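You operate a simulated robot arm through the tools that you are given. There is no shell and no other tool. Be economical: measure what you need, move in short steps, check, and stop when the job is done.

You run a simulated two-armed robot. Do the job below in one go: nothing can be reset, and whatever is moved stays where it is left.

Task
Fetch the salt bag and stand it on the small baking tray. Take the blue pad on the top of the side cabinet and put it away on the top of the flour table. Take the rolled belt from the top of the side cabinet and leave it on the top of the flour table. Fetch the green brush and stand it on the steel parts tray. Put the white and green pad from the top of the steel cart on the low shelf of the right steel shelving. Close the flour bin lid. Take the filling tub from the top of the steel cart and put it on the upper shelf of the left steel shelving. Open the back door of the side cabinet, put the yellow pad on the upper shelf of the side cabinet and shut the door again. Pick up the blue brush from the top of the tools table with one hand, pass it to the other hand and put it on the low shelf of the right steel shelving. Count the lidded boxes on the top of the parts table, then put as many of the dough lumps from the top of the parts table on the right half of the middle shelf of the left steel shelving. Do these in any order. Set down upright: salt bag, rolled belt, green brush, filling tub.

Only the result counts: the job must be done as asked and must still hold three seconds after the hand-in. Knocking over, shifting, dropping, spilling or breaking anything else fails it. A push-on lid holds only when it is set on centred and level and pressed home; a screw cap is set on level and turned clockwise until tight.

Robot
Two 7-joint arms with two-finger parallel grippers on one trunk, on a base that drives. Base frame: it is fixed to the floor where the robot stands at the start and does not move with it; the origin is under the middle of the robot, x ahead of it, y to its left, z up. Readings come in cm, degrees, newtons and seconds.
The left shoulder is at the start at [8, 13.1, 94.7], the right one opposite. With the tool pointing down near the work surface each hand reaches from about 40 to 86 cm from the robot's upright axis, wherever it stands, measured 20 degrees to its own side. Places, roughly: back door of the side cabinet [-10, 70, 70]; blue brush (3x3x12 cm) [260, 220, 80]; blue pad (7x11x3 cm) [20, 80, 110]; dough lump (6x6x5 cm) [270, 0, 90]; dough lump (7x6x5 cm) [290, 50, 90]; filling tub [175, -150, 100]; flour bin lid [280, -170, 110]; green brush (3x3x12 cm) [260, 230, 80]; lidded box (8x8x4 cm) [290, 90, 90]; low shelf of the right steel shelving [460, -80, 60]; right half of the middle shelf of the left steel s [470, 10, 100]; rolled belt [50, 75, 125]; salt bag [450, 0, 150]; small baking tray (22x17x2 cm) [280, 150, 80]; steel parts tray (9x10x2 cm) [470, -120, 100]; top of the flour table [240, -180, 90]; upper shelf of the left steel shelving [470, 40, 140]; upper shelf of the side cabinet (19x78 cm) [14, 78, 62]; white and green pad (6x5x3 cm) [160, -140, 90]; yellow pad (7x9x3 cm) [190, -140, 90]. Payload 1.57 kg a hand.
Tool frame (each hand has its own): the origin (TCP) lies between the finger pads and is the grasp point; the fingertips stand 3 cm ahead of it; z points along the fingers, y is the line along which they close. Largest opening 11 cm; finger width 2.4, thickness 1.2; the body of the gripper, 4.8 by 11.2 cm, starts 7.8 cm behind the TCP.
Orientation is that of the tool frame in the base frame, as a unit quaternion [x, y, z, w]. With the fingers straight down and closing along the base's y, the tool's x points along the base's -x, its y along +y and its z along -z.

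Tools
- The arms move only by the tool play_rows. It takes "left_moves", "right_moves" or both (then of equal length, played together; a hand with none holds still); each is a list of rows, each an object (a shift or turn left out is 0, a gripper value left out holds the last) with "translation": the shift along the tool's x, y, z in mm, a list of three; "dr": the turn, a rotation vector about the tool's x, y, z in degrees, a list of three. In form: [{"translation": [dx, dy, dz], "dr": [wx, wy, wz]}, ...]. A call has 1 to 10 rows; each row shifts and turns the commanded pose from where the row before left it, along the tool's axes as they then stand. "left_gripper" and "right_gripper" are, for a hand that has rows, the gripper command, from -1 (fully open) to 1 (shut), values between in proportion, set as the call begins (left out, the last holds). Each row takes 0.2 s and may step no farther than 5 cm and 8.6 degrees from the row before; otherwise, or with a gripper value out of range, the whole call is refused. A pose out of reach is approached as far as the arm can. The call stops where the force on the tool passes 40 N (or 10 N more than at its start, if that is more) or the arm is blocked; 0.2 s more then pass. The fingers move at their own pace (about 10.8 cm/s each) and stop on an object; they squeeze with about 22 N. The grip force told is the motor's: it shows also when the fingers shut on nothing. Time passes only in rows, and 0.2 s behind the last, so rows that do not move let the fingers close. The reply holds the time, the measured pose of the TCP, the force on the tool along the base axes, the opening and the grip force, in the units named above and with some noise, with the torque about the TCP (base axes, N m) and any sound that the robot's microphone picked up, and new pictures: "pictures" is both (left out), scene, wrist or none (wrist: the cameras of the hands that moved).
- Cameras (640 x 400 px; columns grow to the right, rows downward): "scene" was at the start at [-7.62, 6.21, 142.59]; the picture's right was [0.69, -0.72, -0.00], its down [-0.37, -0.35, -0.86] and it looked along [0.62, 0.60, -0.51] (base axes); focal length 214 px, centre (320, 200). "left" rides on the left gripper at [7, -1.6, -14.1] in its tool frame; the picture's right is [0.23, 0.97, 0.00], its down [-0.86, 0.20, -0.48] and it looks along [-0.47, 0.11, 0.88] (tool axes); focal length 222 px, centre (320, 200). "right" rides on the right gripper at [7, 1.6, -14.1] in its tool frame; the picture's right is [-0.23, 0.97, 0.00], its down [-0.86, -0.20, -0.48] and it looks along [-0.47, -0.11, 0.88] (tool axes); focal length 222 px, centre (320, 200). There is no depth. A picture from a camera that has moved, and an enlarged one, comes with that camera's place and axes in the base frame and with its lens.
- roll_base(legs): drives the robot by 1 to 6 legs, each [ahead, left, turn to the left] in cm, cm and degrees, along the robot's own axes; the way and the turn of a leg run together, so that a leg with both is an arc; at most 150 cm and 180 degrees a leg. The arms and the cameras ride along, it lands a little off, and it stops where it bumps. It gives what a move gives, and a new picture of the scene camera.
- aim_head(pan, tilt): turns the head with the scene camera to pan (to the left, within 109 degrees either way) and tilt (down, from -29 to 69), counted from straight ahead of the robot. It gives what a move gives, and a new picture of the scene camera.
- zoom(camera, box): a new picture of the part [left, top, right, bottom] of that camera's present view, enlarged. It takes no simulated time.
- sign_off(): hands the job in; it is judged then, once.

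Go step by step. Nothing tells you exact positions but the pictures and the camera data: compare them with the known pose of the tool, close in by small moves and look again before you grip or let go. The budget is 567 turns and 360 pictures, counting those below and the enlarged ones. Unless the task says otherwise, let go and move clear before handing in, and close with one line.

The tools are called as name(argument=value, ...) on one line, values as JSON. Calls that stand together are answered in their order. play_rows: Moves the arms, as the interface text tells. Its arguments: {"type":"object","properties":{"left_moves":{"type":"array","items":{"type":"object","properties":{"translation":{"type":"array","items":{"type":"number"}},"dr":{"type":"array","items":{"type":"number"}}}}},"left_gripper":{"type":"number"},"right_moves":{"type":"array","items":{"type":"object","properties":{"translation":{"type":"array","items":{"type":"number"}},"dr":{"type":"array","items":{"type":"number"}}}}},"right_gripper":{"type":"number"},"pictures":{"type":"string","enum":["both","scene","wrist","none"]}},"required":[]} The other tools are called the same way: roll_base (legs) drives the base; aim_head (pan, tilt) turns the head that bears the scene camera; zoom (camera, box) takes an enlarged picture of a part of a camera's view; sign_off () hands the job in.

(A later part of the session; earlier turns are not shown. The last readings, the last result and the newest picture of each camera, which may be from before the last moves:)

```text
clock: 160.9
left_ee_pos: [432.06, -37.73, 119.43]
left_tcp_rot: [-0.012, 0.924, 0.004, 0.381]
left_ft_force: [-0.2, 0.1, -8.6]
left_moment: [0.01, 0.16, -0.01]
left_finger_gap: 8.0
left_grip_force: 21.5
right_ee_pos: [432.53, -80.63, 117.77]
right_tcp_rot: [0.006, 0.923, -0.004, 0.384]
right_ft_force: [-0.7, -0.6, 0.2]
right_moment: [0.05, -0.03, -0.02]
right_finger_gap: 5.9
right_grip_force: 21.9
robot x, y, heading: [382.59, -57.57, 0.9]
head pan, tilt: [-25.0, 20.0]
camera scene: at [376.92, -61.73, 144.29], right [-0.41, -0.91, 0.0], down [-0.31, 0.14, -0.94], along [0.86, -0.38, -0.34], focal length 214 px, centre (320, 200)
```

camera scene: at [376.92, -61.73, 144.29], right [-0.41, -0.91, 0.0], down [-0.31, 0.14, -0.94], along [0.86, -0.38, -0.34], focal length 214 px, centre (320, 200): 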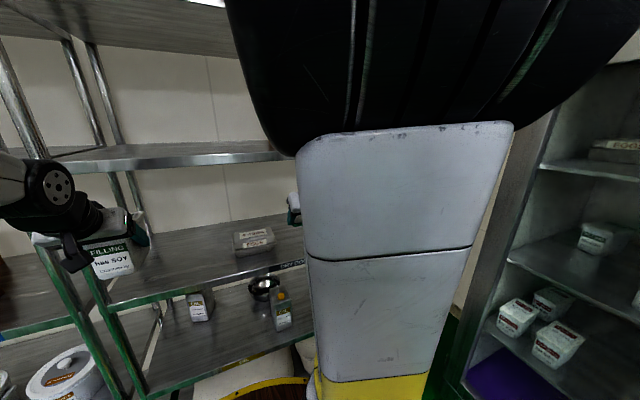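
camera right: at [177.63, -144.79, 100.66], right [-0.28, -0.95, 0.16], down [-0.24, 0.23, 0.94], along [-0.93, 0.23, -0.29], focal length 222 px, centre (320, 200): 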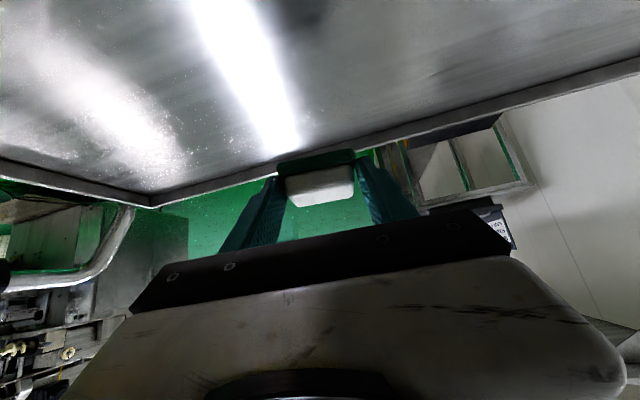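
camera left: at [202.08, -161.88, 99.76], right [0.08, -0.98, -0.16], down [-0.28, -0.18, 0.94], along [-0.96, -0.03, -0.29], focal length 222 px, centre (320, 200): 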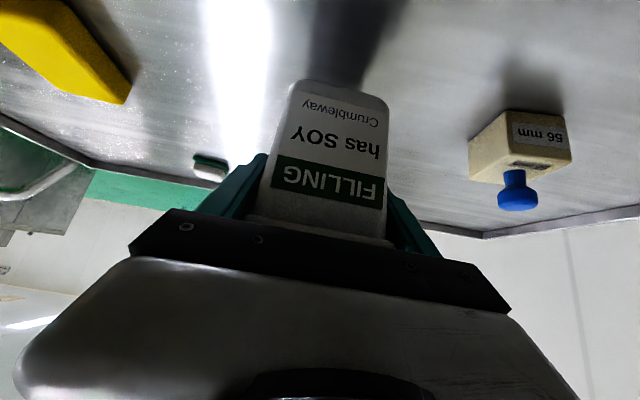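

Shelves: low z≈57, middle ≈97, upper ≈135, with the front edge at x≈440. I'll draw the left hand (tub) back, then shift to y≈−35 to set the white-green pad on the right low shelf near (449, −52).

play_rows(left_moves=[{"translation": [6, 0, -6]}, {"translation": [12, 0, -12]}, {"translation": [14, 0, -14]}, {"translation": [14, 0, -14]}, {"translation": [14, 0, -14]}, {"translation": [14, 0, -14]}, {"translation": [14, 0, -14]}, {"translation": [8, 0, -8]}], right_moves=[{"translation": [6, 0, -6]}, {"translation": [12, 0, -12]}, {"translation": [12, 0, -12]}, {"translation": [10, 0, -10]}, {"translation": [14, 0, 14]}, {"translation": [14, 0, 14]}, {"translation": [14, 0, 14]}, {"translation": [14, 0, 14]}], pictures="none")

roll_base(legs=[[0, 22, 0]])

aim_head(pan=0, tilt=40)

```text
clock: 162.7
left_ee_pos: [418.46, -38.18, 119.57]
left_tcp_rot: [-0.012, 0.924, 0.004, 0.382]
left_ft_force: [0.2, 0.0, -9.0]
left_moment: [0.0, 0.16, -0.02]
left_finger_gap: 7.99
left_grip_force: 21.6
right_ee_pos: [428.35, -81.08, 111.24]
right_tcp_rot: [0.006, 0.924, -0.004, 0.383]
right_ft_force: [0.8, -0.2, -0.1]
right_moment: [-0.03, 0.0, -0.01]
right_finger_gap: 5.89
right_grip_force: 22.1
right hand out of reach, approached as far as the arm can: row 7, 8
robot x, y, heading: [382.37, -57.58, 0.9]
head pan, tilt: [-25.0, 20.0]
```

```text
clock: 164.4
left_ee_pos: [418.19, -16.08, 119.49]
left_tcp_rot: [-0.011, 0.924, 0.004, 0.382]
left_ft_force: [0.1, 0.5, -8.5]
left_moment: [0.01, 0.17, 0.0]
left_finger_gap: 8.01
left_grip_force: 21.8
right_ee_pos: [427.9, -59.07, 111.31]
right_tcp_rot: [0.006, 0.924, -0.003, 0.383]
right_ft_force: [-0.4, -0.5, 0.2]
right_moment: [0.0, -0.01, -0.02]
right_finger_gap: 5.89
right_grip_force: 22.2
robot x, y, heading: [382.29, -36.0, 0.9]
head pan, tilt: [-25.0, 20.0]
camera scene: at [376.54, -39.7, 144.29], right [-0.41, -0.91, 0.0], down [-0.31, 0.14, -0.94], along [0.86, -0.38, -0.34], focal length 214 px, centre (320, 200)
```

scene: 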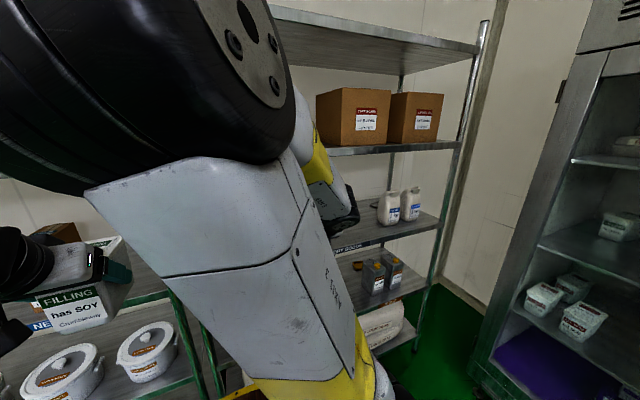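

```text
clock: 165.3
left_ee_pos: [418.18, -16.09, 119.56]
left_tcp_rot: [-0.012, 0.924, 0.004, 0.382]
left_ft_force: [-0.5, -0.5, -8.4]
left_moment: [-0.01, 0.17, -0.01]
left_finger_gap: 7.97
left_grip_force: 22.0
right_ee_pos: [427.98, -59.01, 111.31]
right_tcp_rot: [0.006, 0.924, -0.003, 0.382]
right_ft_force: [0.9, 1.1, -1.0]
right_moment: [-0.01, 0.03, -0.01]
right_finger_gap: 5.89
right_grip_force: 22.3
robot x, y, heading: [382.38, -35.49, 1.1]
head pan, tilt: [0.0, 40.0]
camera scene: at [376.54, -35.76, 141.15], right [0.02, -1.0, 0.0], down [-0.64, -0.01, -0.77], along [0.77, 0.01, -0.64], focal length 214 px, centre (320, 200)
```

scene: 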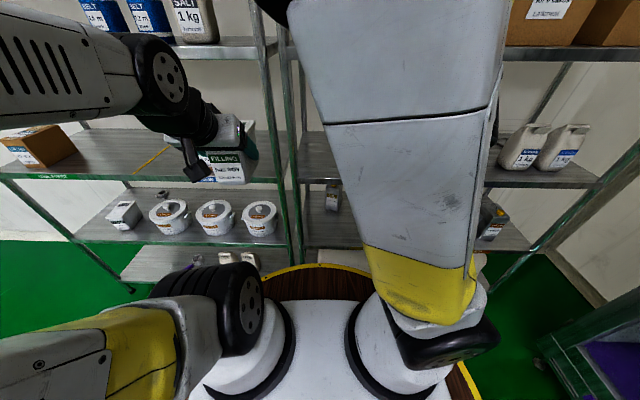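

The right arm is too folded here. I'll back the base off, extend and lower the right hand outside the shelf, then drive in.

roll_base(legs=[[-25, 0, 0]])

play_rows(right_moves=[{"translation": [-8, 8, 8]}, {"translation": [-14, 0, 14]}, {"translation": [-18, 0, 18]}, {"translation": [-20, 0, 20]}, {"translation": [-20, 0, 20]}, {"translation": [-20, 0, 20]}, {"translation": [-20, 0, 20]}, {"translation": [-18, 0, 18]}], pictures="none")

play_rows(right_moves=[{"translation": [12, 0, 12]}, {"translation": [22, 0, 22]}, {"translation": [26, 0, 26]}, {"translation": [26, 0, 26]}, {"translation": [26, 0, 26]}, {"translation": [26, 0, 26]}, {"translation": [26, 0, 26]}, {"translation": [26, 0, 26]}, {"translation": [26, 0, 26]}, {"translation": [26, 0, 26]}], pictures="none")

play_rows(right_moves=[{"translation": [26, 0, 26]}, {"translation": [26, 0, 26]}, {"translation": [20, 0, 20]}, {"translation": [10, 0, 10]}], pictures="both")

```text
clock: 167.1
left_ee_pos: [393.27, -16.47, 119.56]
left_tcp_rot: [-0.012, 0.924, 0.005, 0.382]
left_ft_force: [0.1, 0.3, -8.7]
left_moment: [0.01, 0.22, 0.01]
left_finger_gap: 8.01
left_grip_force: 22.3
right_ee_pos: [403.14, -59.37, 111.24]
right_tcp_rot: [0.004, 0.924, -0.003, 0.382]
right_ft_force: [0.3, 0.8, -0.7]
right_moment: [0.01, 0.05, -0.02]
right_finger_gap: 5.89
right_grip_force: 21.8
robot x, y, heading: [357.15, -35.98, 1.1]
head pan, tilt: [0.0, 40.0]
camera scene: at [351.69, -36.2, 141.15], right [0.02, -1.0, 0.0], down [-0.64, -0.01, -0.77], along [0.77, 0.01, -0.64], focal length 214 px, centre (320, 200)
```

scene: 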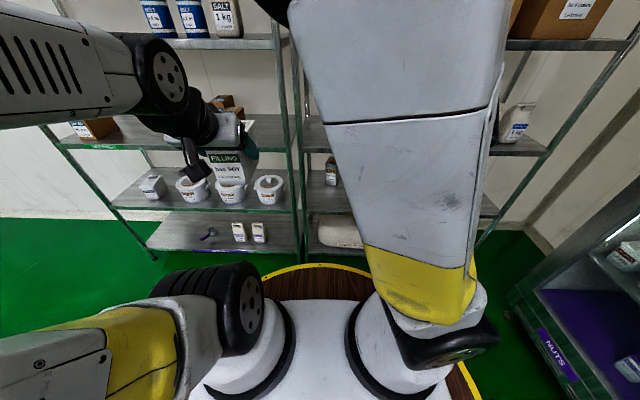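

```text
clock: 168.9
left_ee_pos: [393.18, -16.35, 119.39]
left_tcp_rot: [-0.012, 0.924, 0.004, 0.382]
left_ft_force: [-0.1, -0.4, -7.7]
left_moment: [0.01, 0.2, -0.03]
left_finger_gap: 7.98
left_grip_force: 21.8
right_ee_pos: [422.78, -58.8, 111.37]
right_tcp_rot: [0.005, 0.924, -0.003, 0.383]
right_ft_force: [0.1, -0.1, -0.3]
right_moment: [-0.03, 0.02, 0.01]
right_finger_gap: 5.9
right_grip_force: 21.9
robot x, y, heading: [357.42, -35.92, 0.9]
head pan, tilt: [0.0, 40.0]
```

```text
clock: 171.1
left_ee_pos: [393.37, -16.44, 119.54]
left_tcp_rot: [-0.013, 0.924, 0.005, 0.382]
left_ft_force: [-0.4, 0.1, -8.2]
left_moment: [0.01, 0.15, -0.01]
left_finger_gap: 7.99
left_grip_force: 21.8
right_ee_pos: [422.81, -58.78, 77.19]
right_tcp_rot: [0.004, 0.924, -0.003, 0.383]
right_ft_force: [0.0, 0.8, -1.2]
right_moment: [0.0, 0.01, -0.01]
right_finger_gap: 5.91
right_grip_force: 22.1
robot x, y, heading: [357.1, -36.19, 0.9]
head pan, tilt: [0.0, 40.0]
```

```text
clock: 172.1
left_ee_pos: [393.21, -16.45, 119.42]
left_tcp_rot: [-0.013, 0.924, 0.005, 0.381]
left_ft_force: [-0.7, 0.6, -7.7]
left_moment: [-0.05, 0.2, -0.05]
left_finger_gap: 7.98
left_grip_force: 22.1
right_ee_pos: [422.67, -58.88, 65.4]
right_tcp_rot: [0.005, 0.924, -0.002, 0.382]
right_ft_force: [-0.8, 0.6, -0.4]
right_moment: [0.01, 0.01, -0.01]
right_finger_gap: 5.9
right_grip_force: 21.7
robot x, y, heading: [357.18, -36.35, 1.0]
head pan, tilt: [0.0, 40.0]
camera scene: at [351.68, -36.16, 141.15], right [0.02, -1.0, 0.0], down [-0.64, -0.01, -0.77], along [0.77, 0.01, -0.64], focal length 214 px, centre (320, 200)
camera right: at [407.7, -57.06, 70.51], right [0.17, 0.97, 0.16], down [0.27, -0.2, 0.94], along [0.95, -0.12, -0.29], focal length 222 px, centre (320, 200)
```

scene: 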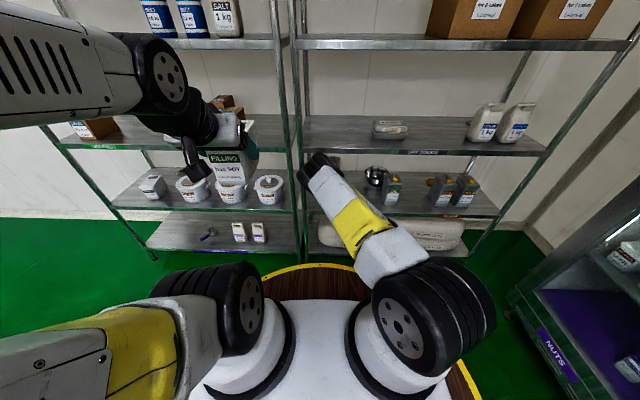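
right: 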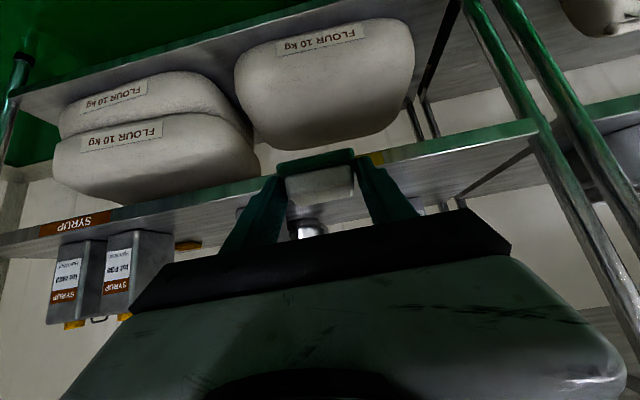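

The low shelf is free around (450, −58). I'll drive in 27 cm with the pad held about 5 cm above the shelf.

roll_base(legs=[[27, 0, 0]])

play_rows(right_moves=[{"translation": [8, 0, 8]}, {"translation": [8, 0, 8]}], pictures="wrist")

```text
clock: 174.0
left_ee_pos: [420.22, -15.84, 119.41]
left_tcp_rot: [-0.013, 0.924, 0.005, 0.382]
left_ft_force: [0.5, 0.1, -8.2]
left_moment: [-0.02, 0.17, -0.01]
left_finger_gap: 8.0
left_grip_force: 21.9
right_ee_pos: [449.58, -58.26, 65.41]
right_tcp_rot: [0.004, 0.925, -0.002, 0.381]
right_ft_force: [0.3, 0.0, 0.2]
right_moment: [-0.01, 0.01, 0.01]
right_finger_gap: 5.89
right_grip_force: 22.3
robot x, y, heading: [384.57, -35.59, 1.5]
head pan, tilt: [0.0, 40.0]
camera scene: at [378.64, -35.68, 141.15], right [0.02, -1.0, 0.0], down [-0.64, -0.01, -0.77], along [0.77, 0.01, -0.64], focal length 214 px, centre (320, 200)
```

scene: 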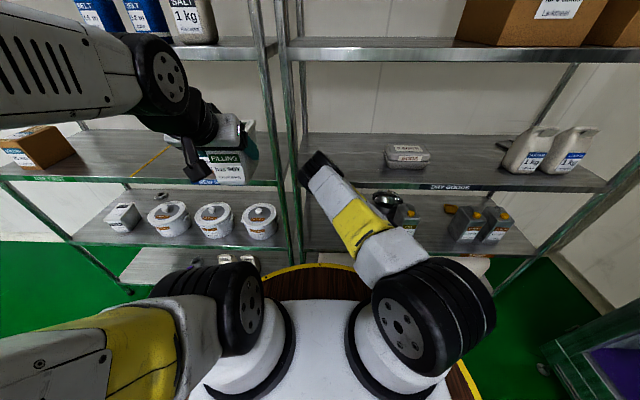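

```text
clock: 174.6
left_ee_pos: [420.23, -15.91, 119.49]
left_tcp_rot: [-0.014, 0.924, 0.005, 0.381]
left_ft_force: [-0.4, -0.6, -8.1]
left_moment: [0.01, 0.18, 0.03]
left_finger_gap: 7.97
left_grip_force: 21.9
right_ee_pos: [449.63, -58.25, 65.38]
right_tcp_rot: [0.004, 0.924, -0.001, 0.381]
right_ft_force: [-0.3, 0.0, 0.3]
right_moment: [-0.01, 0.01, 0.03]
right_finger_gap: 5.9
right_grip_force: 22.0
right hand out of reach, approached as far as the arm can: row 1, 2
robot x, y, heading: [384.37, -35.5, 1.2]
head pan, tilt: [0.0, 40.0]
camera right: at [434.67, -56.52, 70.54], right [0.17, 0.97, 0.16], down [0.27, -0.2, 0.94], along [0.95, -0.12, -0.29], focal length 222 px, centre (320, 200)
```

right: 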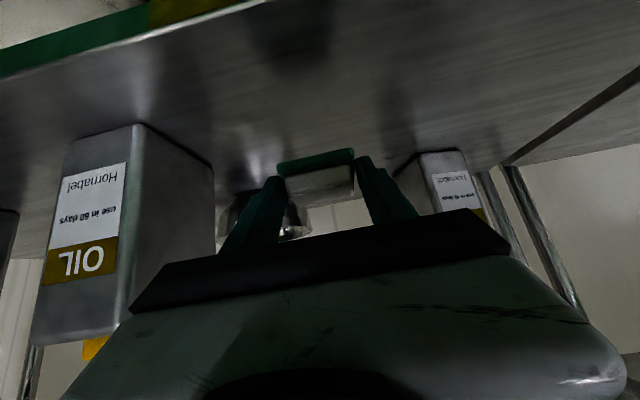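

The arm's limit blocks lowering here. I'll back the base a little and extend the hand to keep the place but change the arm posture.

roll_base(legs=[[-10, 0, 0]])

play_rows(right_moves=[{"translation": [-10, 0, 10]}, {"translation": [-20, 0, 20]}, {"translation": [-20, 0, 20]}, {"translation": [-20, 0, 20]}, {"translation": [8, 0, 8]}, {"translation": [8, 0, 8]}], pictures="none")

```text
clock: 175.7
left_ee_pos: [410.23, -15.94, 119.47]
left_tcp_rot: [-0.013, 0.924, 0.005, 0.381]
left_ft_force: [0.4, 0.4, -8.9]
left_moment: [0.02, 0.14, 0.02]
left_finger_gap: 8.0
left_grip_force: 21.7
right_ee_pos: [439.58, -58.58, 65.37]
right_tcp_rot: [0.004, 0.925, -0.002, 0.381]
right_ft_force: [-0.2, -0.3, -0.4]
right_moment: [0.0, 0.01, 0.02]
right_finger_gap: 5.89
right_grip_force: 21.5
robot x, y, heading: [373.83, -35.87, 1.2]
head pan, tilt: [0.0, 40.0]
camera scene: at [368.64, -35.88, 141.15], right [0.02, -1.0, 0.0], down [-0.64, -0.01, -0.77], along [0.77, 0.01, -0.64], focal length 214 px, centre (320, 200)
```

scene: 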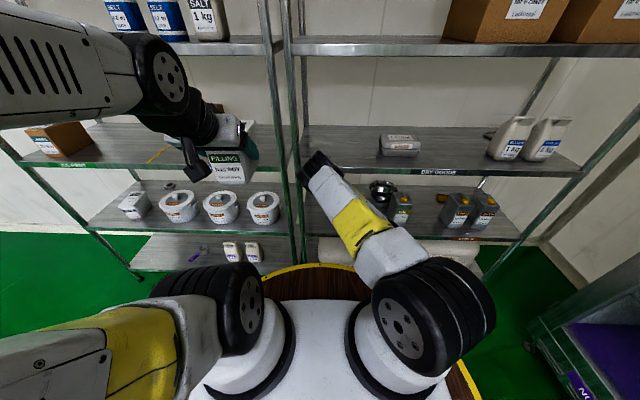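

```text
clock: 177.1
left_ee_pos: [410.21, -16.05, 119.44]
left_tcp_rot: [-0.013, 0.924, 0.005, 0.382]
left_ft_force: [-0.4, -0.4, -8.3]
left_moment: [0.04, 0.22, 0.0]
left_finger_gap: 7.99
left_grip_force: 22.1
right_ee_pos: [449.41, -58.6, 63.1]
right_tcp_rot: [0.004, 0.924, -0.002, 0.381]
right_ft_force: [-1.3, -0.4, -1.9]
right_moment: [0.01, 0.0, 0.01]
right_finger_gap: 5.91
right_grip_force: 21.8
robot x, y, heading: [374.39, -35.85, 0.8]
head pan, tilt: [0.0, 40.0]
```

play_rows(right_moves=[{"translation": [7, 0, 7]}, {"translation": [5, 0, 5]}, {"translation": [3, 0, 3]}, {"translation": [3, 0, 3]}, {"translation": [3, 0, 3]}, {"translation": [3, 0, 3]}, {"translation": [3, 0, 3]}, {"translation": [3, 0, 3]}], pictures="wrist")

```text
clock: 178.9
left_ee_pos: [410.09, -15.93, 119.33]
left_tcp_rot: [-0.013, 0.925, 0.005, 0.381]
left_ft_force: [0.3, -0.1, -7.9]
left_moment: [0.0, 0.2, 0.01]
left_finger_gap: 7.98
left_grip_force: 22.1
right_ee_pos: [449.59, -58.67, 59.03]
right_tcp_rot: [0.004, 0.924, -0.002, 0.382]
right_ft_force: [-4.4, -0.1, 9.2]
right_moment: [-0.01, -0.35, -0.02]
right_finger_gap: 5.88
right_grip_force: 21.6
robot x, y, heading: [374.22, -35.51, 1.2]
head pan, tilt: [0.0, 40.0]
camera right: at [434.63, -56.83, 64.12], right [0.17, 0.97, 0.16], down [0.26, -0.2, 0.94], along [0.95, -0.12, -0.29], focal length 222 px, centre (320, 200)
```

right: 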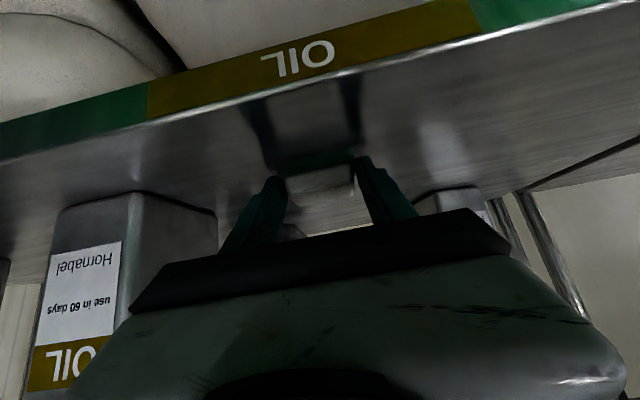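

Contact on the shelf. I'll release, rise a little and back out.

play_rows(right_moves=[{"translation": [-1, 0, -1]}, {}, {}], right_gripper=-0.6, pictures="none")

play_rows(right_moves=[{"translation": [-10, 0, -10]}, {"translation": [-20, 0, -20]}, {"translation": [-20, 0, -20]}], pictures="wrist")

roll_base(legs=[[-35, 0, 0]])

zoom(camera="right", box=[160, 80, 480, 280])

```text
clock: 179.7
left_ee_pos: [410.25, -16.15, 119.39]
left_tcp_rot: [-0.012, 0.924, 0.004, 0.381]
left_ft_force: [0.1, 0.5, -7.8]
left_moment: [0.0, 0.17, 0.0]
left_finger_gap: 7.98
left_grip_force: 22.5
right_ee_pos: [449.5, -58.55, 58.94]
right_tcp_rot: [0.003, 0.925, -0.001, 0.38]
right_ft_force: [-0.2, 0.3, 0.5]
right_moment: [-0.03, 0.0, 0.02]
right_finger_gap: 8.82
right_grip_force: 0.1
robot x, y, heading: [373.98, -35.9, 1.2]
head pan, tilt: [0.0, 40.0]
```

```text
clock: 180.5
left_ee_pos: [410.27, -16.0, 119.35]
left_tcp_rot: [-0.012, 0.925, 0.004, 0.38]
left_ft_force: [0.1, -0.2, -8.7]
left_moment: [0.0, 0.21, 0.01]
left_finger_gap: 8.0
left_grip_force: 21.6
right_ee_pos: [449.53, -58.7, 66.19]
right_tcp_rot: [0.005, 0.925, -0.003, 0.381]
right_ft_force: [0.3, -0.1, -1.3]
right_moment: [-0.01, 0.01, -0.01]
right_finger_gap: 8.76
right_grip_force: 0.1
robot x, y, heading: [374.25, -35.89, 1.0]
head pan, tilt: [0.0, 40.0]
camera right: at [434.52, -56.87, 71.24], right [0.17, 0.97, 0.16], down [0.27, -0.2, 0.94], along [0.95, -0.12, -0.29], focal length 222 px, centre (320, 200)
```

right: 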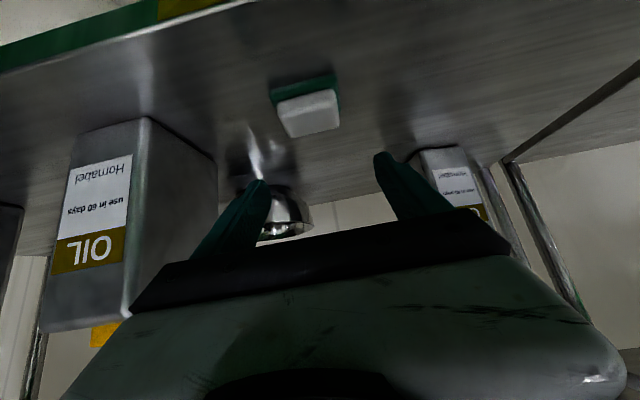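

```text
clock: 182.8
left_ee_pos: [374.82, -16.76, 119.43]
left_tcp_rot: [-0.011, 0.924, 0.003, 0.381]
left_ft_force: [-0.2, -0.7, -9.4]
left_moment: [-0.01, 0.18, 0.01]
left_finger_gap: 7.99
left_grip_force: 22.4
right_ee_pos: [414.26, -59.39, 66.0]
right_tcp_rot: [0.004, 0.924, -0.001, 0.381]
right_ft_force: [-0.3, 0.5, 0.4]
right_moment: [-0.04, -0.02, 0.02]
right_finger_gap: 8.81
right_grip_force: 0.0
robot x, y, heading: [339.16, -36.21, 1.0]
head pan, tilt: [0.0, 40.0]
camera scene: at [333.37, -36.56, 141.15], right [0.02, -1.0, 0.0], down [-0.64, -0.01, -0.77], along [0.77, 0.01, -0.64], focal length 214 px, centre (320, 200)
```

scene: 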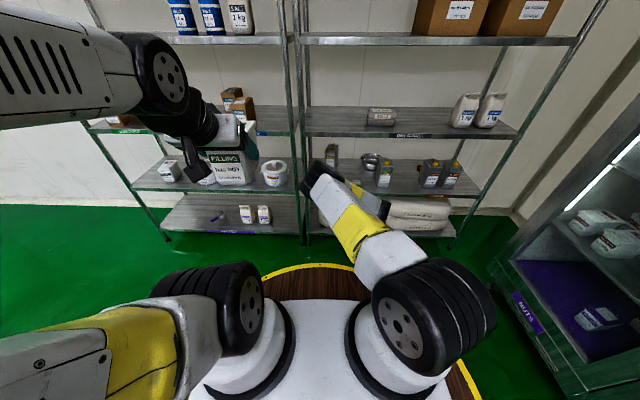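

```text
2.00 times, centred on (320, 180) of right
camera zoom: at [399.27, -57.52, 71.22], right [0.17, 0.97, 0.16], down [0.27, -0.2, 0.94], along [0.95, -0.12, -0.29], focal length 444 px, centre (320, 240)
```

zoom: 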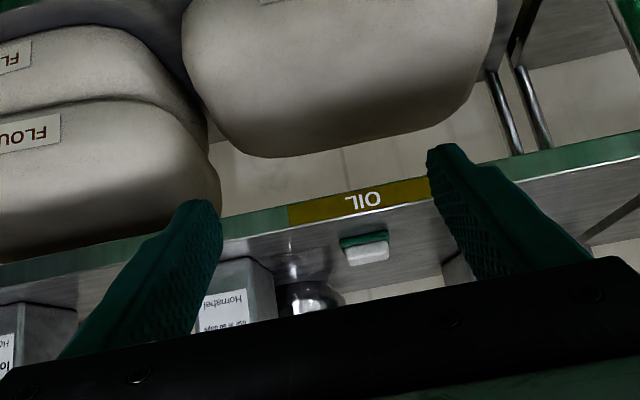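

The white-green pad is on the low shelf. Next the tub: I'll raise both hands, then move left along the shelving to look at the upper shelf.

play_rows(left_moves=[{"translation": [-10, 0, -10]}, {"translation": [-18, 0, -18]}, {"translation": [-22, 0, -22]}, {"translation": [-22, 0, -22]}, {"translation": [-22, 0, -22]}, {"translation": [-25, 0, -8]}, {"translation": [-28, 0, 4]}, {"translation": [-22, 0, 14]}, {"translation": [-18, 0, 18]}, {"translation": [-10, 0, 10]}], right_moves=[{"translation": [20, 0, -20]}, {"translation": [20, 0, -20]}, {"translation": [20, 0, -20]}, {"translation": [-25, 0, -25]}, {"translation": [-25, 0, -25]}, {"translation": [-30, 0, -30]}, {"translation": [-30, 0, -30]}, {"translation": [-30, 0, -30]}, {"translation": [-30, 0, -30]}, {"translation": [-30, 0, -30]}], pictures="none")

roll_base(legs=[[12, 62, 0]])

aim_head(pan=0, tilt=5)

```text
clock: 185.0
left_ee_pos: [385.01, -16.42, 137.1]
left_tcp_rot: [-0.013, 0.925, 0.005, 0.381]
left_ft_force: [0.3, -0.6, -8.1]
left_moment: [-0.02, 0.17, 0.01]
left_finger_gap: 7.98
left_grip_force: 21.8
right_ee_pos: [405.8, -58.98, 94.5]
right_tcp_rot: [0.004, 0.924, -0.001, 0.381]
right_ft_force: [0.5, -0.5, 0.0]
right_moment: [-0.01, 0.05, 0.04]
right_finger_gap: 8.83
right_grip_force: 0.1
robot x, y, heading: [338.89, -36.81, 1.3]
head pan, tilt: [0.0, 40.0]
```

```text
clock: 188.5
left_ee_pos: [395.88, 45.55, 137.16]
left_tcp_rot: [-0.012, 0.925, 0.004, 0.381]
left_ft_force: [-0.3, 0.3, -8.2]
left_moment: [0.02, 0.2, 0.02]
left_finger_gap: 8.0
left_grip_force: 22.0
right_ee_pos: [416.62, 2.85, 94.46]
right_tcp_rot: [0.004, 0.924, -0.001, 0.381]
right_ft_force: [0.1, 0.3, -0.5]
right_moment: [0.0, -0.02, -0.04]
right_finger_gap: 8.8
right_grip_force: 0.0
robot x, y, heading: [350.0, 25.46, 1.0]
head pan, tilt: [0.0, 40.0]
camera scene: at [344.18, 25.39, 141.15], right [0.02, -1.0, 0.0], down [-0.64, -0.01, -0.77], along [0.77, 0.01, -0.64], focal length 214 px, centre (320, 200)
```

scene: 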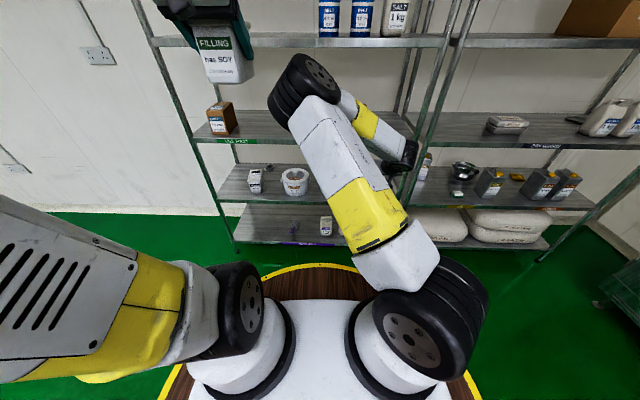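

```text
clock: 189.5
left_ee_pos: [395.72, 45.58, 137.31]
left_tcp_rot: [-0.014, 0.925, 0.006, 0.381]
left_ft_force: [0.3, 0.1, -7.9]
left_moment: [0.01, 0.21, -0.02]
left_finger_gap: 7.99
left_grip_force: 22.3
right_ee_pos: [416.52, 2.73, 94.37]
right_tcp_rot: [0.005, 0.925, -0.002, 0.381]
right_ft_force: [0.4, 0.2, 0.0]
right_moment: [0.0, 0.0, 0.01]
right_finger_gap: 8.79
right_grip_force: 0.0
robot x, y, heading: [349.99, 25.63, 1.0]
head pan, tilt: [0.0, 5.0]
camera scene: at [344.87, 25.41, 146.71], right [0.02, -1.0, 0.0], down [-0.09, 0.0, -1.0], along [1.0, 0.02, -0.09], focal length 214 px, centre (320, 200)
```

scene: 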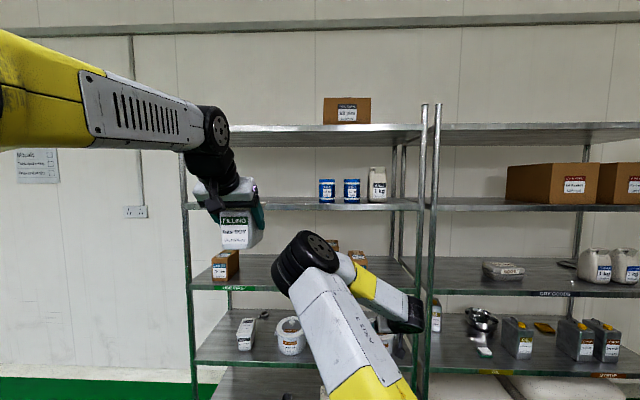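

Upper shelf z≈136 and free for y 30–85. I'll raise the tub, tuck the right hand back, and drive forward 30 cm.

play_rows(left_moves=[{"translation": [-6, 0, -6]}, {"translation": [-11, 0, -11]}, {"translation": [-12, 0, -12]}, {"translation": [-12, 0, -12]}, {"translation": [-12, 0, -12]}, {"translation": [-12, 0, -12]}, {"translation": [-10, 0, -10]}, {"translation": [-5, 0, -5]}], right_moves=[{"translation": [18, 0, -18]}, {"translation": [18, 0, -18]}, {"translation": [18, 0, -18]}, {"translation": [18, 0, -18]}, {"translation": [18, 0, -18]}, {"translation": [18, 0, -18]}, {"translation": [18, 0, -18]}, {"translation": [18, 0, -18]}], pictures="none")

roll_base(legs=[[30, 3, 0]])

```text
clock: 191.3
left_ee_pos: [395.83, 45.51, 148.52]
left_tcp_rot: [-0.012, 0.924, 0.004, 0.382]
left_ft_force: [-0.2, -0.8, -8.5]
left_moment: [-0.01, 0.19, 0.01]
left_finger_gap: 7.99
left_grip_force: 22.2
right_ee_pos: [402.73, 1.38, 95.07]
right_tcp_rot: [0.003, 0.924, -0.001, 0.382]
right_ft_force: [0.7, -0.4, -0.1]
right_moment: [-0.01, 0.01, 0.0]
right_finger_gap: 8.81
right_grip_force: 0.1
right hand out of reach, approached as far as the arm can: row 6, 7, 8
robot x, y, heading: [349.93, 25.56, 1.2]
head pan, tilt: [0.0, 5.0]
```

```text
clock: 193.4
left_ee_pos: [425.72, 49.02, 148.54]
left_tcp_rot: [-0.012, 0.924, 0.004, 0.381]
left_ft_force: [-1.3, 0.0, -9.1]
left_moment: [0.0, 0.19, 0.03]
left_finger_gap: 8.0
left_grip_force: 21.8
right_ee_pos: [432.46, 4.81, 95.02]
right_tcp_rot: [0.005, 0.925, -0.001, 0.381]
right_ft_force: [0.3, -0.5, 1.0]
right_moment: [0.0, -0.02, 0.04]
right_finger_gap: 8.8
right_grip_force: 0.0
robot x, y, heading: [379.56, 29.35, 0.8]
head pan, tilt: [0.0, 5.0]
camera scene: at [374.72, 28.97, 146.72], right [0.02, -1.0, 0.0], down [-0.09, 0.0, -1.0], along [1.0, 0.02, -0.09], focal length 214 px, centre (320, 200)
```

scene: 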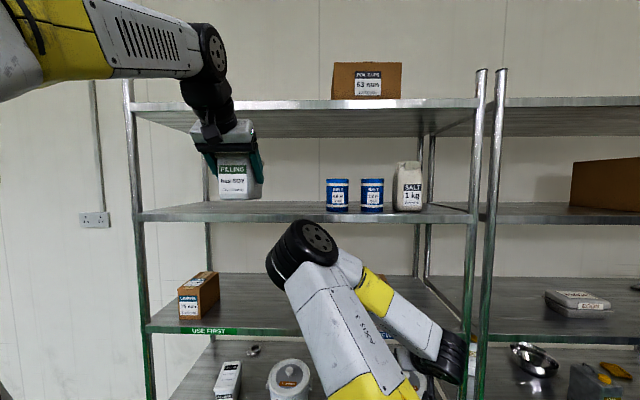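

I'll lower the tub to 2 cm above shelf level while still in front, then extend it until it is just inside the front edge.

play_rows(left_moves=[{"translation": [12, 0, 12]}, {"translation": [14, 0, 14]}, {"translation": [-10, 0, 10]}, {"translation": [-16, 0, 16]}, {"translation": [-18, 0, 18]}, {"translation": [-18, 0, 18]}, {"translation": [-18, 0, 18]}, {"translation": [-16, 0, 16]}], pictures="both")

```text
clock: 195.2
left_ee_pos: [439.19, 49.3, 144.82]
left_tcp_rot: [-0.013, 0.925, 0.004, 0.38]
left_ft_force: [-0.2, 0.4, -8.0]
left_moment: [0.0, 0.19, -0.06]
left_finger_gap: 7.99
left_grip_force: 22.0
right_ee_pos: [432.51, 4.69, 95.01]
right_tcp_rot: [0.004, 0.924, -0.002, 0.381]
right_ft_force: [-0.3, -0.4, 0.2]
right_moment: [-0.01, 0.0, -0.03]
right_finger_gap: 8.82
right_grip_force: 0.2
robot x, y, heading: [379.5, 29.22, 1.0]
head pan, tilt: [0.0, 5.0]
camera scene: at [374.72, 28.97, 146.72], right [0.02, -1.0, 0.0], down [-0.09, 0.0, -1.0], along [1.0, 0.02, -0.09], focal length 214 px, centre (320, 200)
camera left: at [424.31, 47.35, 149.9], right [-0.19, 0.97, -0.16], down [0.27, 0.21, 0.94], along [0.95, 0.13, -0.3], focal length 222 px, centre (320, 200)
```

scene: 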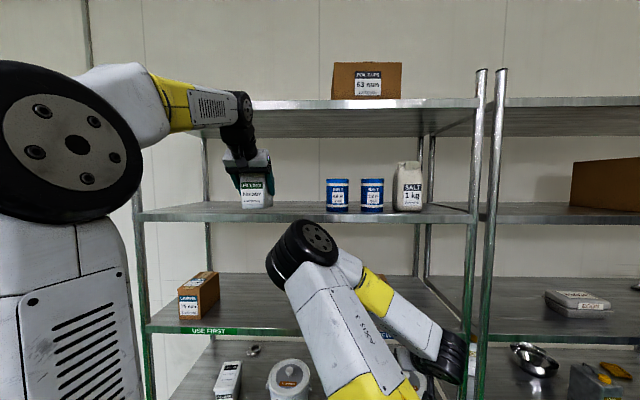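
left: 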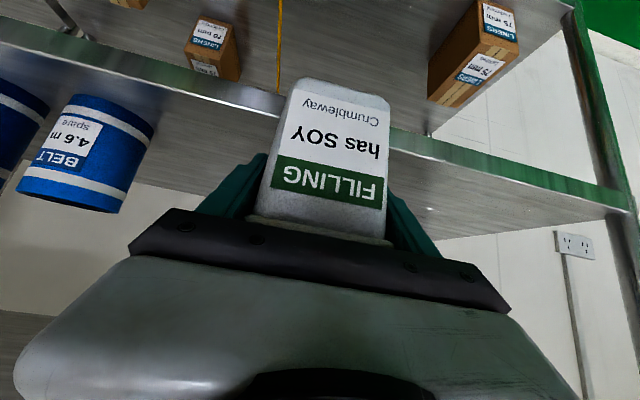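

play_rows(left_moves=[{"translation": [-7, 0, 10]}, {"translation": [-10, 0, 12]}, {"translation": [-10, 0, 12]}, {"translation": [-10, 0, 10]}, {"translation": [-6, 0, 6]}], pictures="both")

```text
clock: 196.4
left_ee_pos: [445.99, 49.52, 144.32]
left_tcp_rot: [-0.012, 0.925, 0.004, 0.381]
left_ft_force: [0.4, -0.9, -8.4]
left_moment: [-0.03, 0.18, 0.01]
left_finger_gap: 7.97
left_grip_force: 21.7
right_ee_pos: [432.44, 4.75, 95.14]
right_tcp_rot: [0.005, 0.925, -0.001, 0.381]
right_ft_force: [-0.4, -0.5, 0.3]
right_moment: [0.01, 0.01, -0.01]
right_finger_gap: 8.8
right_grip_force: 0.1
robot x, y, heading: [379.53, 28.93, 0.8]
head pan, tilt: [0.0, 5.0]
camera scene: at [374.74, 28.97, 146.72], right [0.02, -1.0, 0.0], down [-0.09, 0.0, -1.0], along [1.0, 0.02, -0.09], focal length 214 px, centre (320, 200)
camera left: at [430.97, 47.47, 149.38], right [-0.19, 0.97, -0.16], down [0.27, 0.21, 0.94], along [0.95, 0.13, -0.3], focal length 222 px, centre (320, 200)
```

scene: 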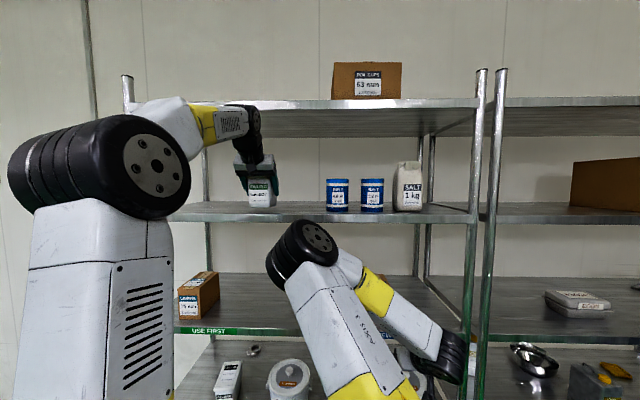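
left: 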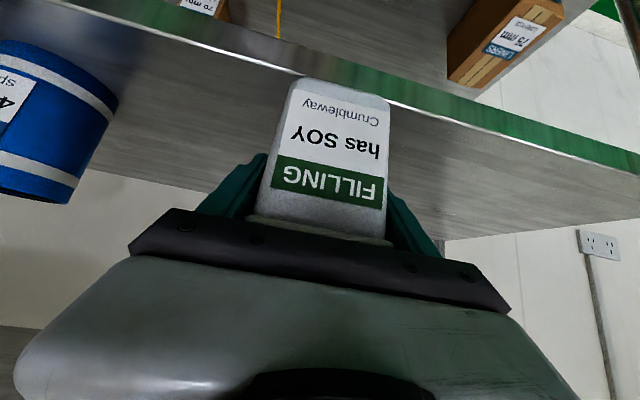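

The shelf front edge is nearer x≈444, so the tub must go 5 cm deeper. I'll lower slightly and extend.

play_rows(left_moves=[{"translation": [3, 0, 3]}, {"translation": [-7, 0, 8]}, {"translation": [-9, 0, 9]}, {"translation": [-9, 0, 9]}, {"translation": [-9, 0, 9]}, {"translation": [-4, 0, 4]}], pictures="both")

```text
clock: 197.8
left_ee_pos: [451.39, 49.7, 143.67]
left_tcp_rot: [-0.012, 0.925, 0.004, 0.381]
left_ft_force: [0.4, -0.2, -8.2]
left_moment: [0.03, 0.21, 0.05]
left_finger_gap: 7.99
left_grip_force: 22.0
right_ee_pos: [432.49, 4.77, 94.97]
right_tcp_rot: [0.005, 0.924, -0.002, 0.381]
right_ft_force: [-0.3, -0.1, 0.6]
right_moment: [-0.01, 0.0, 0.03]
right_finger_gap: 8.79
right_grip_force: 0.0
robot x, y, heading: [379.77, 29.09, 0.8]
head pan, tilt: [0.0, 5.0]
camera scene: at [374.75, 28.98, 146.72], right [0.02, -1.0, 0.0], down [-0.09, 0.0, -1.0], along [1.0, 0.02, -0.09], focal length 214 px, centre (320, 200)
camera left: at [436.44, 47.57, 148.82], right [-0.19, 0.97, -0.16], down [0.27, 0.21, 0.94], along [0.95, 0.13, -0.3], focal length 222 px, centre (320, 200)
```

scene: 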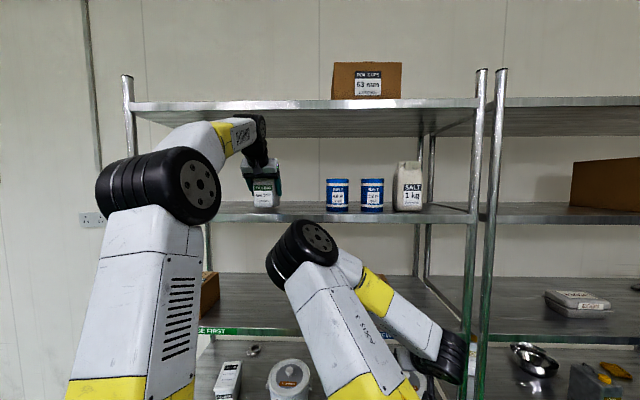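
left: 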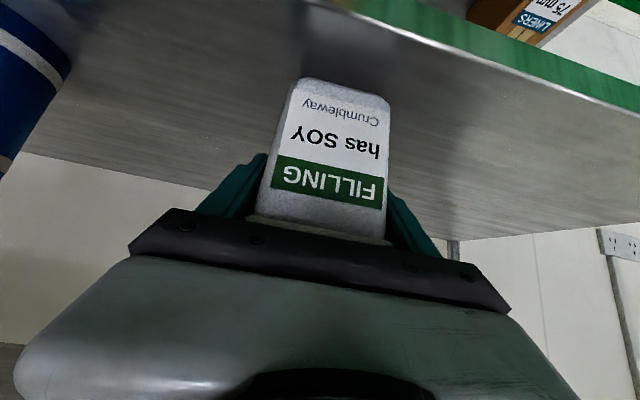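

Now the tub is inside the edge. I'll lower it to contact.

play_rows(left_moves=[{"translation": [4, 0, 4]}, {"translation": [3, 0, 3]}, {"translation": [3, 0, 3]}, {"translation": [2, 0, 2]}, {"translation": [2, 0, 2]}, {"translation": [2, 0, 2]}, {"translation": [2, 0, 2]}], pictures="none")

```text
clock: 199.4
left_ee_pos: [451.17, 49.55, 141.36]
left_tcp_rot: [-0.012, 0.924, 0.005, 0.381]
left_ft_force: [-4.0, 0.7, 19.5]
left_moment: [-0.04, 0.72, -0.09]
left_finger_gap: 7.98
left_grip_force: 21.6
right_ee_pos: [432.33, 4.74, 95.04]
right_tcp_rot: [0.005, 0.925, -0.002, 0.381]
right_ft_force: [-0.4, 0.3, 0.9]
right_moment: [0.0, 0.02, -0.04]
right_finger_gap: 8.8
right_grip_force: 0.0
robot x, y, heading: [379.83, 29.18, 1.0]
head pan, tilt: [0.0, 5.0]
```

play_rows(left_moves=[{"translation": [-1, 0, -1]}, {}, {}, {}], left_gripper=-0.9, pictures="none")

play_rows(left_moves=[{"translation": [5, 0, -5]}, {"translation": [10, 0, -10]}, {"translation": [18, 0, -18]}, {"translation": [20, 0, -20]}, {"translation": [20, 0, -20]}, {"translation": [20, 0, -20]}, {"translation": [20, 0, -20]}, {"translation": [20, 0, -20]}], pictures="both")

```text
clock: 200.4
left_ee_pos: [451.4, 49.59, 141.26]
left_tcp_rot: [-0.011, 0.925, 0.004, 0.38]
left_ft_force: [0.2, 0.4, -0.1]
left_moment: [-0.01, -0.01, 0.01]
left_finger_gap: 10.45
left_grip_force: 0.0
right_ee_pos: [432.37, 4.76, 95.01]
right_tcp_rot: [0.006, 0.924, -0.003, 0.382]
right_ft_force: [1.2, 0.6, -0.1]
right_moment: [-0.04, 0.0, 0.01]
right_finger_gap: 8.81
right_grip_force: 0.0
robot x, y, heading: [379.56, 29.24, 1.0]
head pan, tilt: [0.0, 5.0]
```

```text
clock: 202.2
left_ee_pos: [432.63, 49.15, 141.53]
left_tcp_rot: [-0.012, 0.924, 0.004, 0.382]
left_ft_force: [-0.1, 0.0, -0.2]
left_moment: [0.0, 0.02, 0.02]
left_finger_gap: 10.45
left_grip_force: 0.1
right_ee_pos: [432.45, 4.65, 95.01]
right_tcp_rot: [0.006, 0.925, -0.003, 0.381]
right_ft_force: [0.2, -0.4, -1.3]
right_moment: [0.01, 0.03, 0.02]
right_finger_gap: 8.77
right_grip_force: 0.0
robot x, y, heading: [379.93, 28.99, 0.6]
head pan, tilt: [0.0, 5.0]
camera scene: at [374.75, 28.97, 146.72], right [0.02, -1.0, 0.0], down [-0.09, 0.0, -1.0], along [1.0, 0.02, -0.09], focal length 214 px, centre (320, 200)
camera left: at [417.61, 47.15, 146.62], right [-0.19, 0.97, -0.16], down [0.26, 0.21, 0.94], along [0.95, 0.13, -0.3], focal length 222 px, centre (320, 200)
```

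scene: 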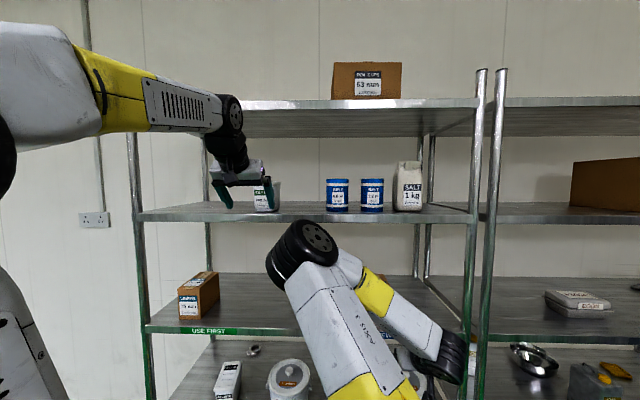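
left: 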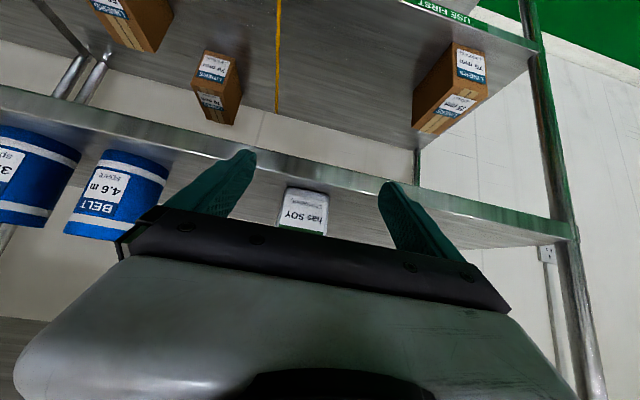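

The tub stands on the upper shelf. Now a close look at the salt bag.

zoom(camera="scene", box=[300, 130, 500, 255])

```text
3.20 times, centred on (400, 192) of scene
camera zoom: at [374.75, 28.97, 146.72], right [0.02, -1.0, 0.0], down [-0.09, 0.0, -1.0], along [1.0, 0.02, -0.09], focal length 686 px, centre (64, 224)
```

zoom: 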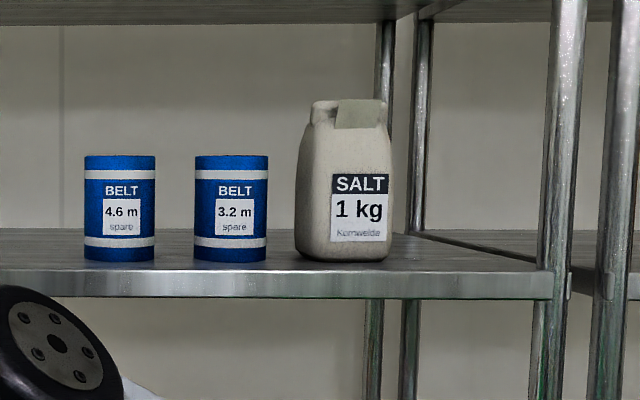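

The bag is about 7 cm wide, at y≈−2. I'll back off, shift right so the left hand faces it, and flatten the hand's tilt to 30° below horizontal.

roll_base(legs=[[-16, 0, 0], [0, -51, 0]])

play_rows(left_moves=[{"translation": [-10, 0, -10], "dr": [0, -7.5, 0]}, {"translation": [-10, 0, -10], "dr": [0, -7.5, 0]}], left_gripper=-1, pictures="both")

```text
clock: 206.2
left_ee_pos: [417.26, -2.31, 141.53]
left_tcp_rot: [-0.012, 0.924, 0.005, 0.381]
left_ft_force: [0.4, -0.1, 0.4]
left_moment: [0.0, 0.01, -0.02]
left_finger_gap: 10.45
left_grip_force: 0.0
right_ee_pos: [417.06, -46.63, 94.99]
right_tcp_rot: [0.006, 0.924, -0.002, 0.382]
right_ft_force: [0.0, 0.5, 0.9]
right_moment: [0.0, -0.01, -0.01]
right_finger_gap: 8.81
right_grip_force: 0.1
robot x, y, heading: [364.35, -22.38, 1.0]
head pan, tilt: [0.0, 5.0]
camera scene: at [359.39, -22.42, 146.72], right [0.02, -1.0, 0.0], down [-0.09, 0.0, -1.0], along [1.0, 0.02, -0.09], focal length 214 px, centre (320, 200)
```

scene: 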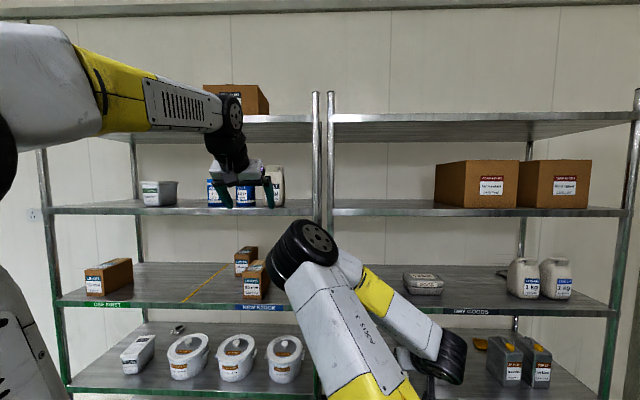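

```text
clock: 206.8
left_ee_pos: [417.06, -2.23, 144.34]
left_tcp_rot: [-0.01, 0.866, 0.004, 0.499]
left_ft_force: [0.7, 0.5, 0.6]
left_moment: [0.0, 0.02, -0.02]
left_finger_gap: 11.0
left_grip_force: 0.0
right_ee_pos: [417.22, -46.71, 95.08]
right_tcp_rot: [0.006, 0.925, -0.002, 0.381]
right_ft_force: [-0.3, 0.4, -1.0]
right_moment: [0.01, 0.04, 0.02]
right_finger_gap: 8.82
right_grip_force: 0.0
robot x, y, heading: [364.34, -22.1, 0.7]
head pan, tilt: [0.0, 5.0]
camera scene: at [359.43, -22.42, 146.72], right [0.02, -1.0, 0.0], down [-0.09, 0.0, -1.0], along [1.0, 0.02, -0.09], focal length 214 px, centre (320, 200)
camera left: at [401.35, -4.35, 145.42], right [-0.14, 0.97, -0.2], down [0.01, 0.2, 0.98], along [0.99, 0.13, -0.04], focal length 222 px, centre (320, 200)
```

scene: 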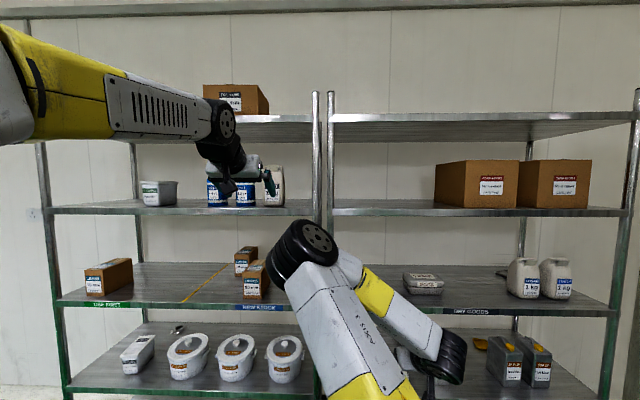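
left: 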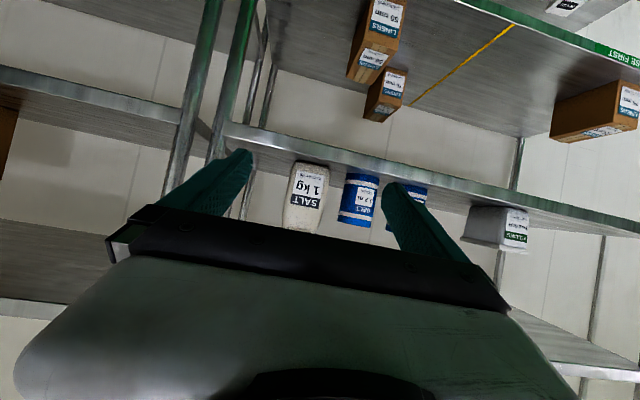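

roll_base(legs=[[15, 0.5, 0]])

play_rows(left_moves=[{"translation": [0, 0, 0]}], pictures="wrist")

```text
clock: 208.2
left_ee_pos: [431.87, -1.5, 144.59]
left_tcp_rot: [-0.01, 0.867, 0.004, 0.498]
left_ft_force: [-0.7, -0.5, 0.5]
left_moment: [0.0, -0.01, 0.02]
left_finger_gap: 10.99
left_grip_force: 0.0
right_ee_pos: [431.98, -45.98, 95.13]
right_tcp_rot: [0.006, 0.924, -0.003, 0.382]
right_ft_force: [-0.2, -0.4, -1.0]
right_moment: [-0.04, 0.01, -0.02]
right_finger_gap: 8.79
right_grip_force: 0.1
robot x, y, heading: [379.15, -21.39, 1.0]
head pan, tilt: [0.0, 5.0]
camera scene: at [374.29, -21.68, 146.72], right [0.02, -1.0, 0.0], down [-0.09, 0.0, -1.0], along [1.0, 0.02, -0.09], focal length 214 px, centre (320, 200)
```

scene: 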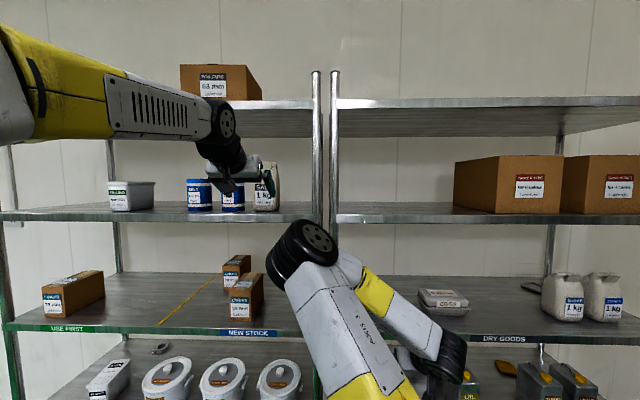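

```text
clock: 208.6
left_ee_pos: [431.92, -1.6, 144.51]
left_tcp_rot: [-0.011, 0.866, 0.005, 0.499]
left_ft_force: [-0.1, -0.2, 0.5]
left_moment: [0.01, 0.0, 0.02]
left_finger_gap: 11.02
left_grip_force: 0.0
right_ee_pos: [432.01, -45.99, 95.07]
right_tcp_rot: [0.006, 0.925, -0.003, 0.38]
right_ft_force: [0.0, 0.3, -0.6]
right_moment: [0.01, 0.02, -0.03]
right_finger_gap: 8.8
right_grip_force: 0.0
robot x, y, heading: [379.47, -21.71, 0.8]
head pan, tilt: [0.0, 5.0]
camera left: at [416.23, -3.61, 145.43], right [-0.14, 0.97, -0.2], down [0.01, 0.2, 0.98], along [0.99, 0.13, -0.04], focal length 222 px, centre (320, 200)
```

left: 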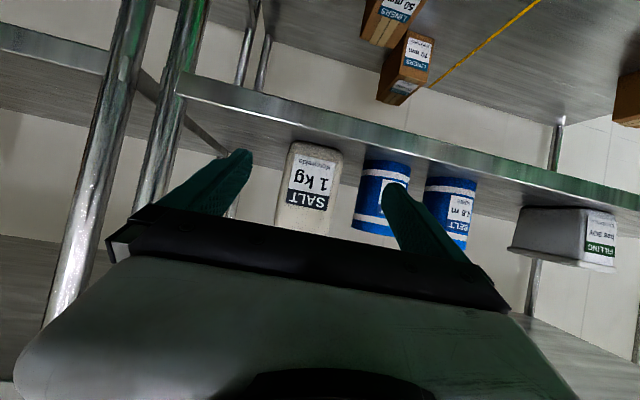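

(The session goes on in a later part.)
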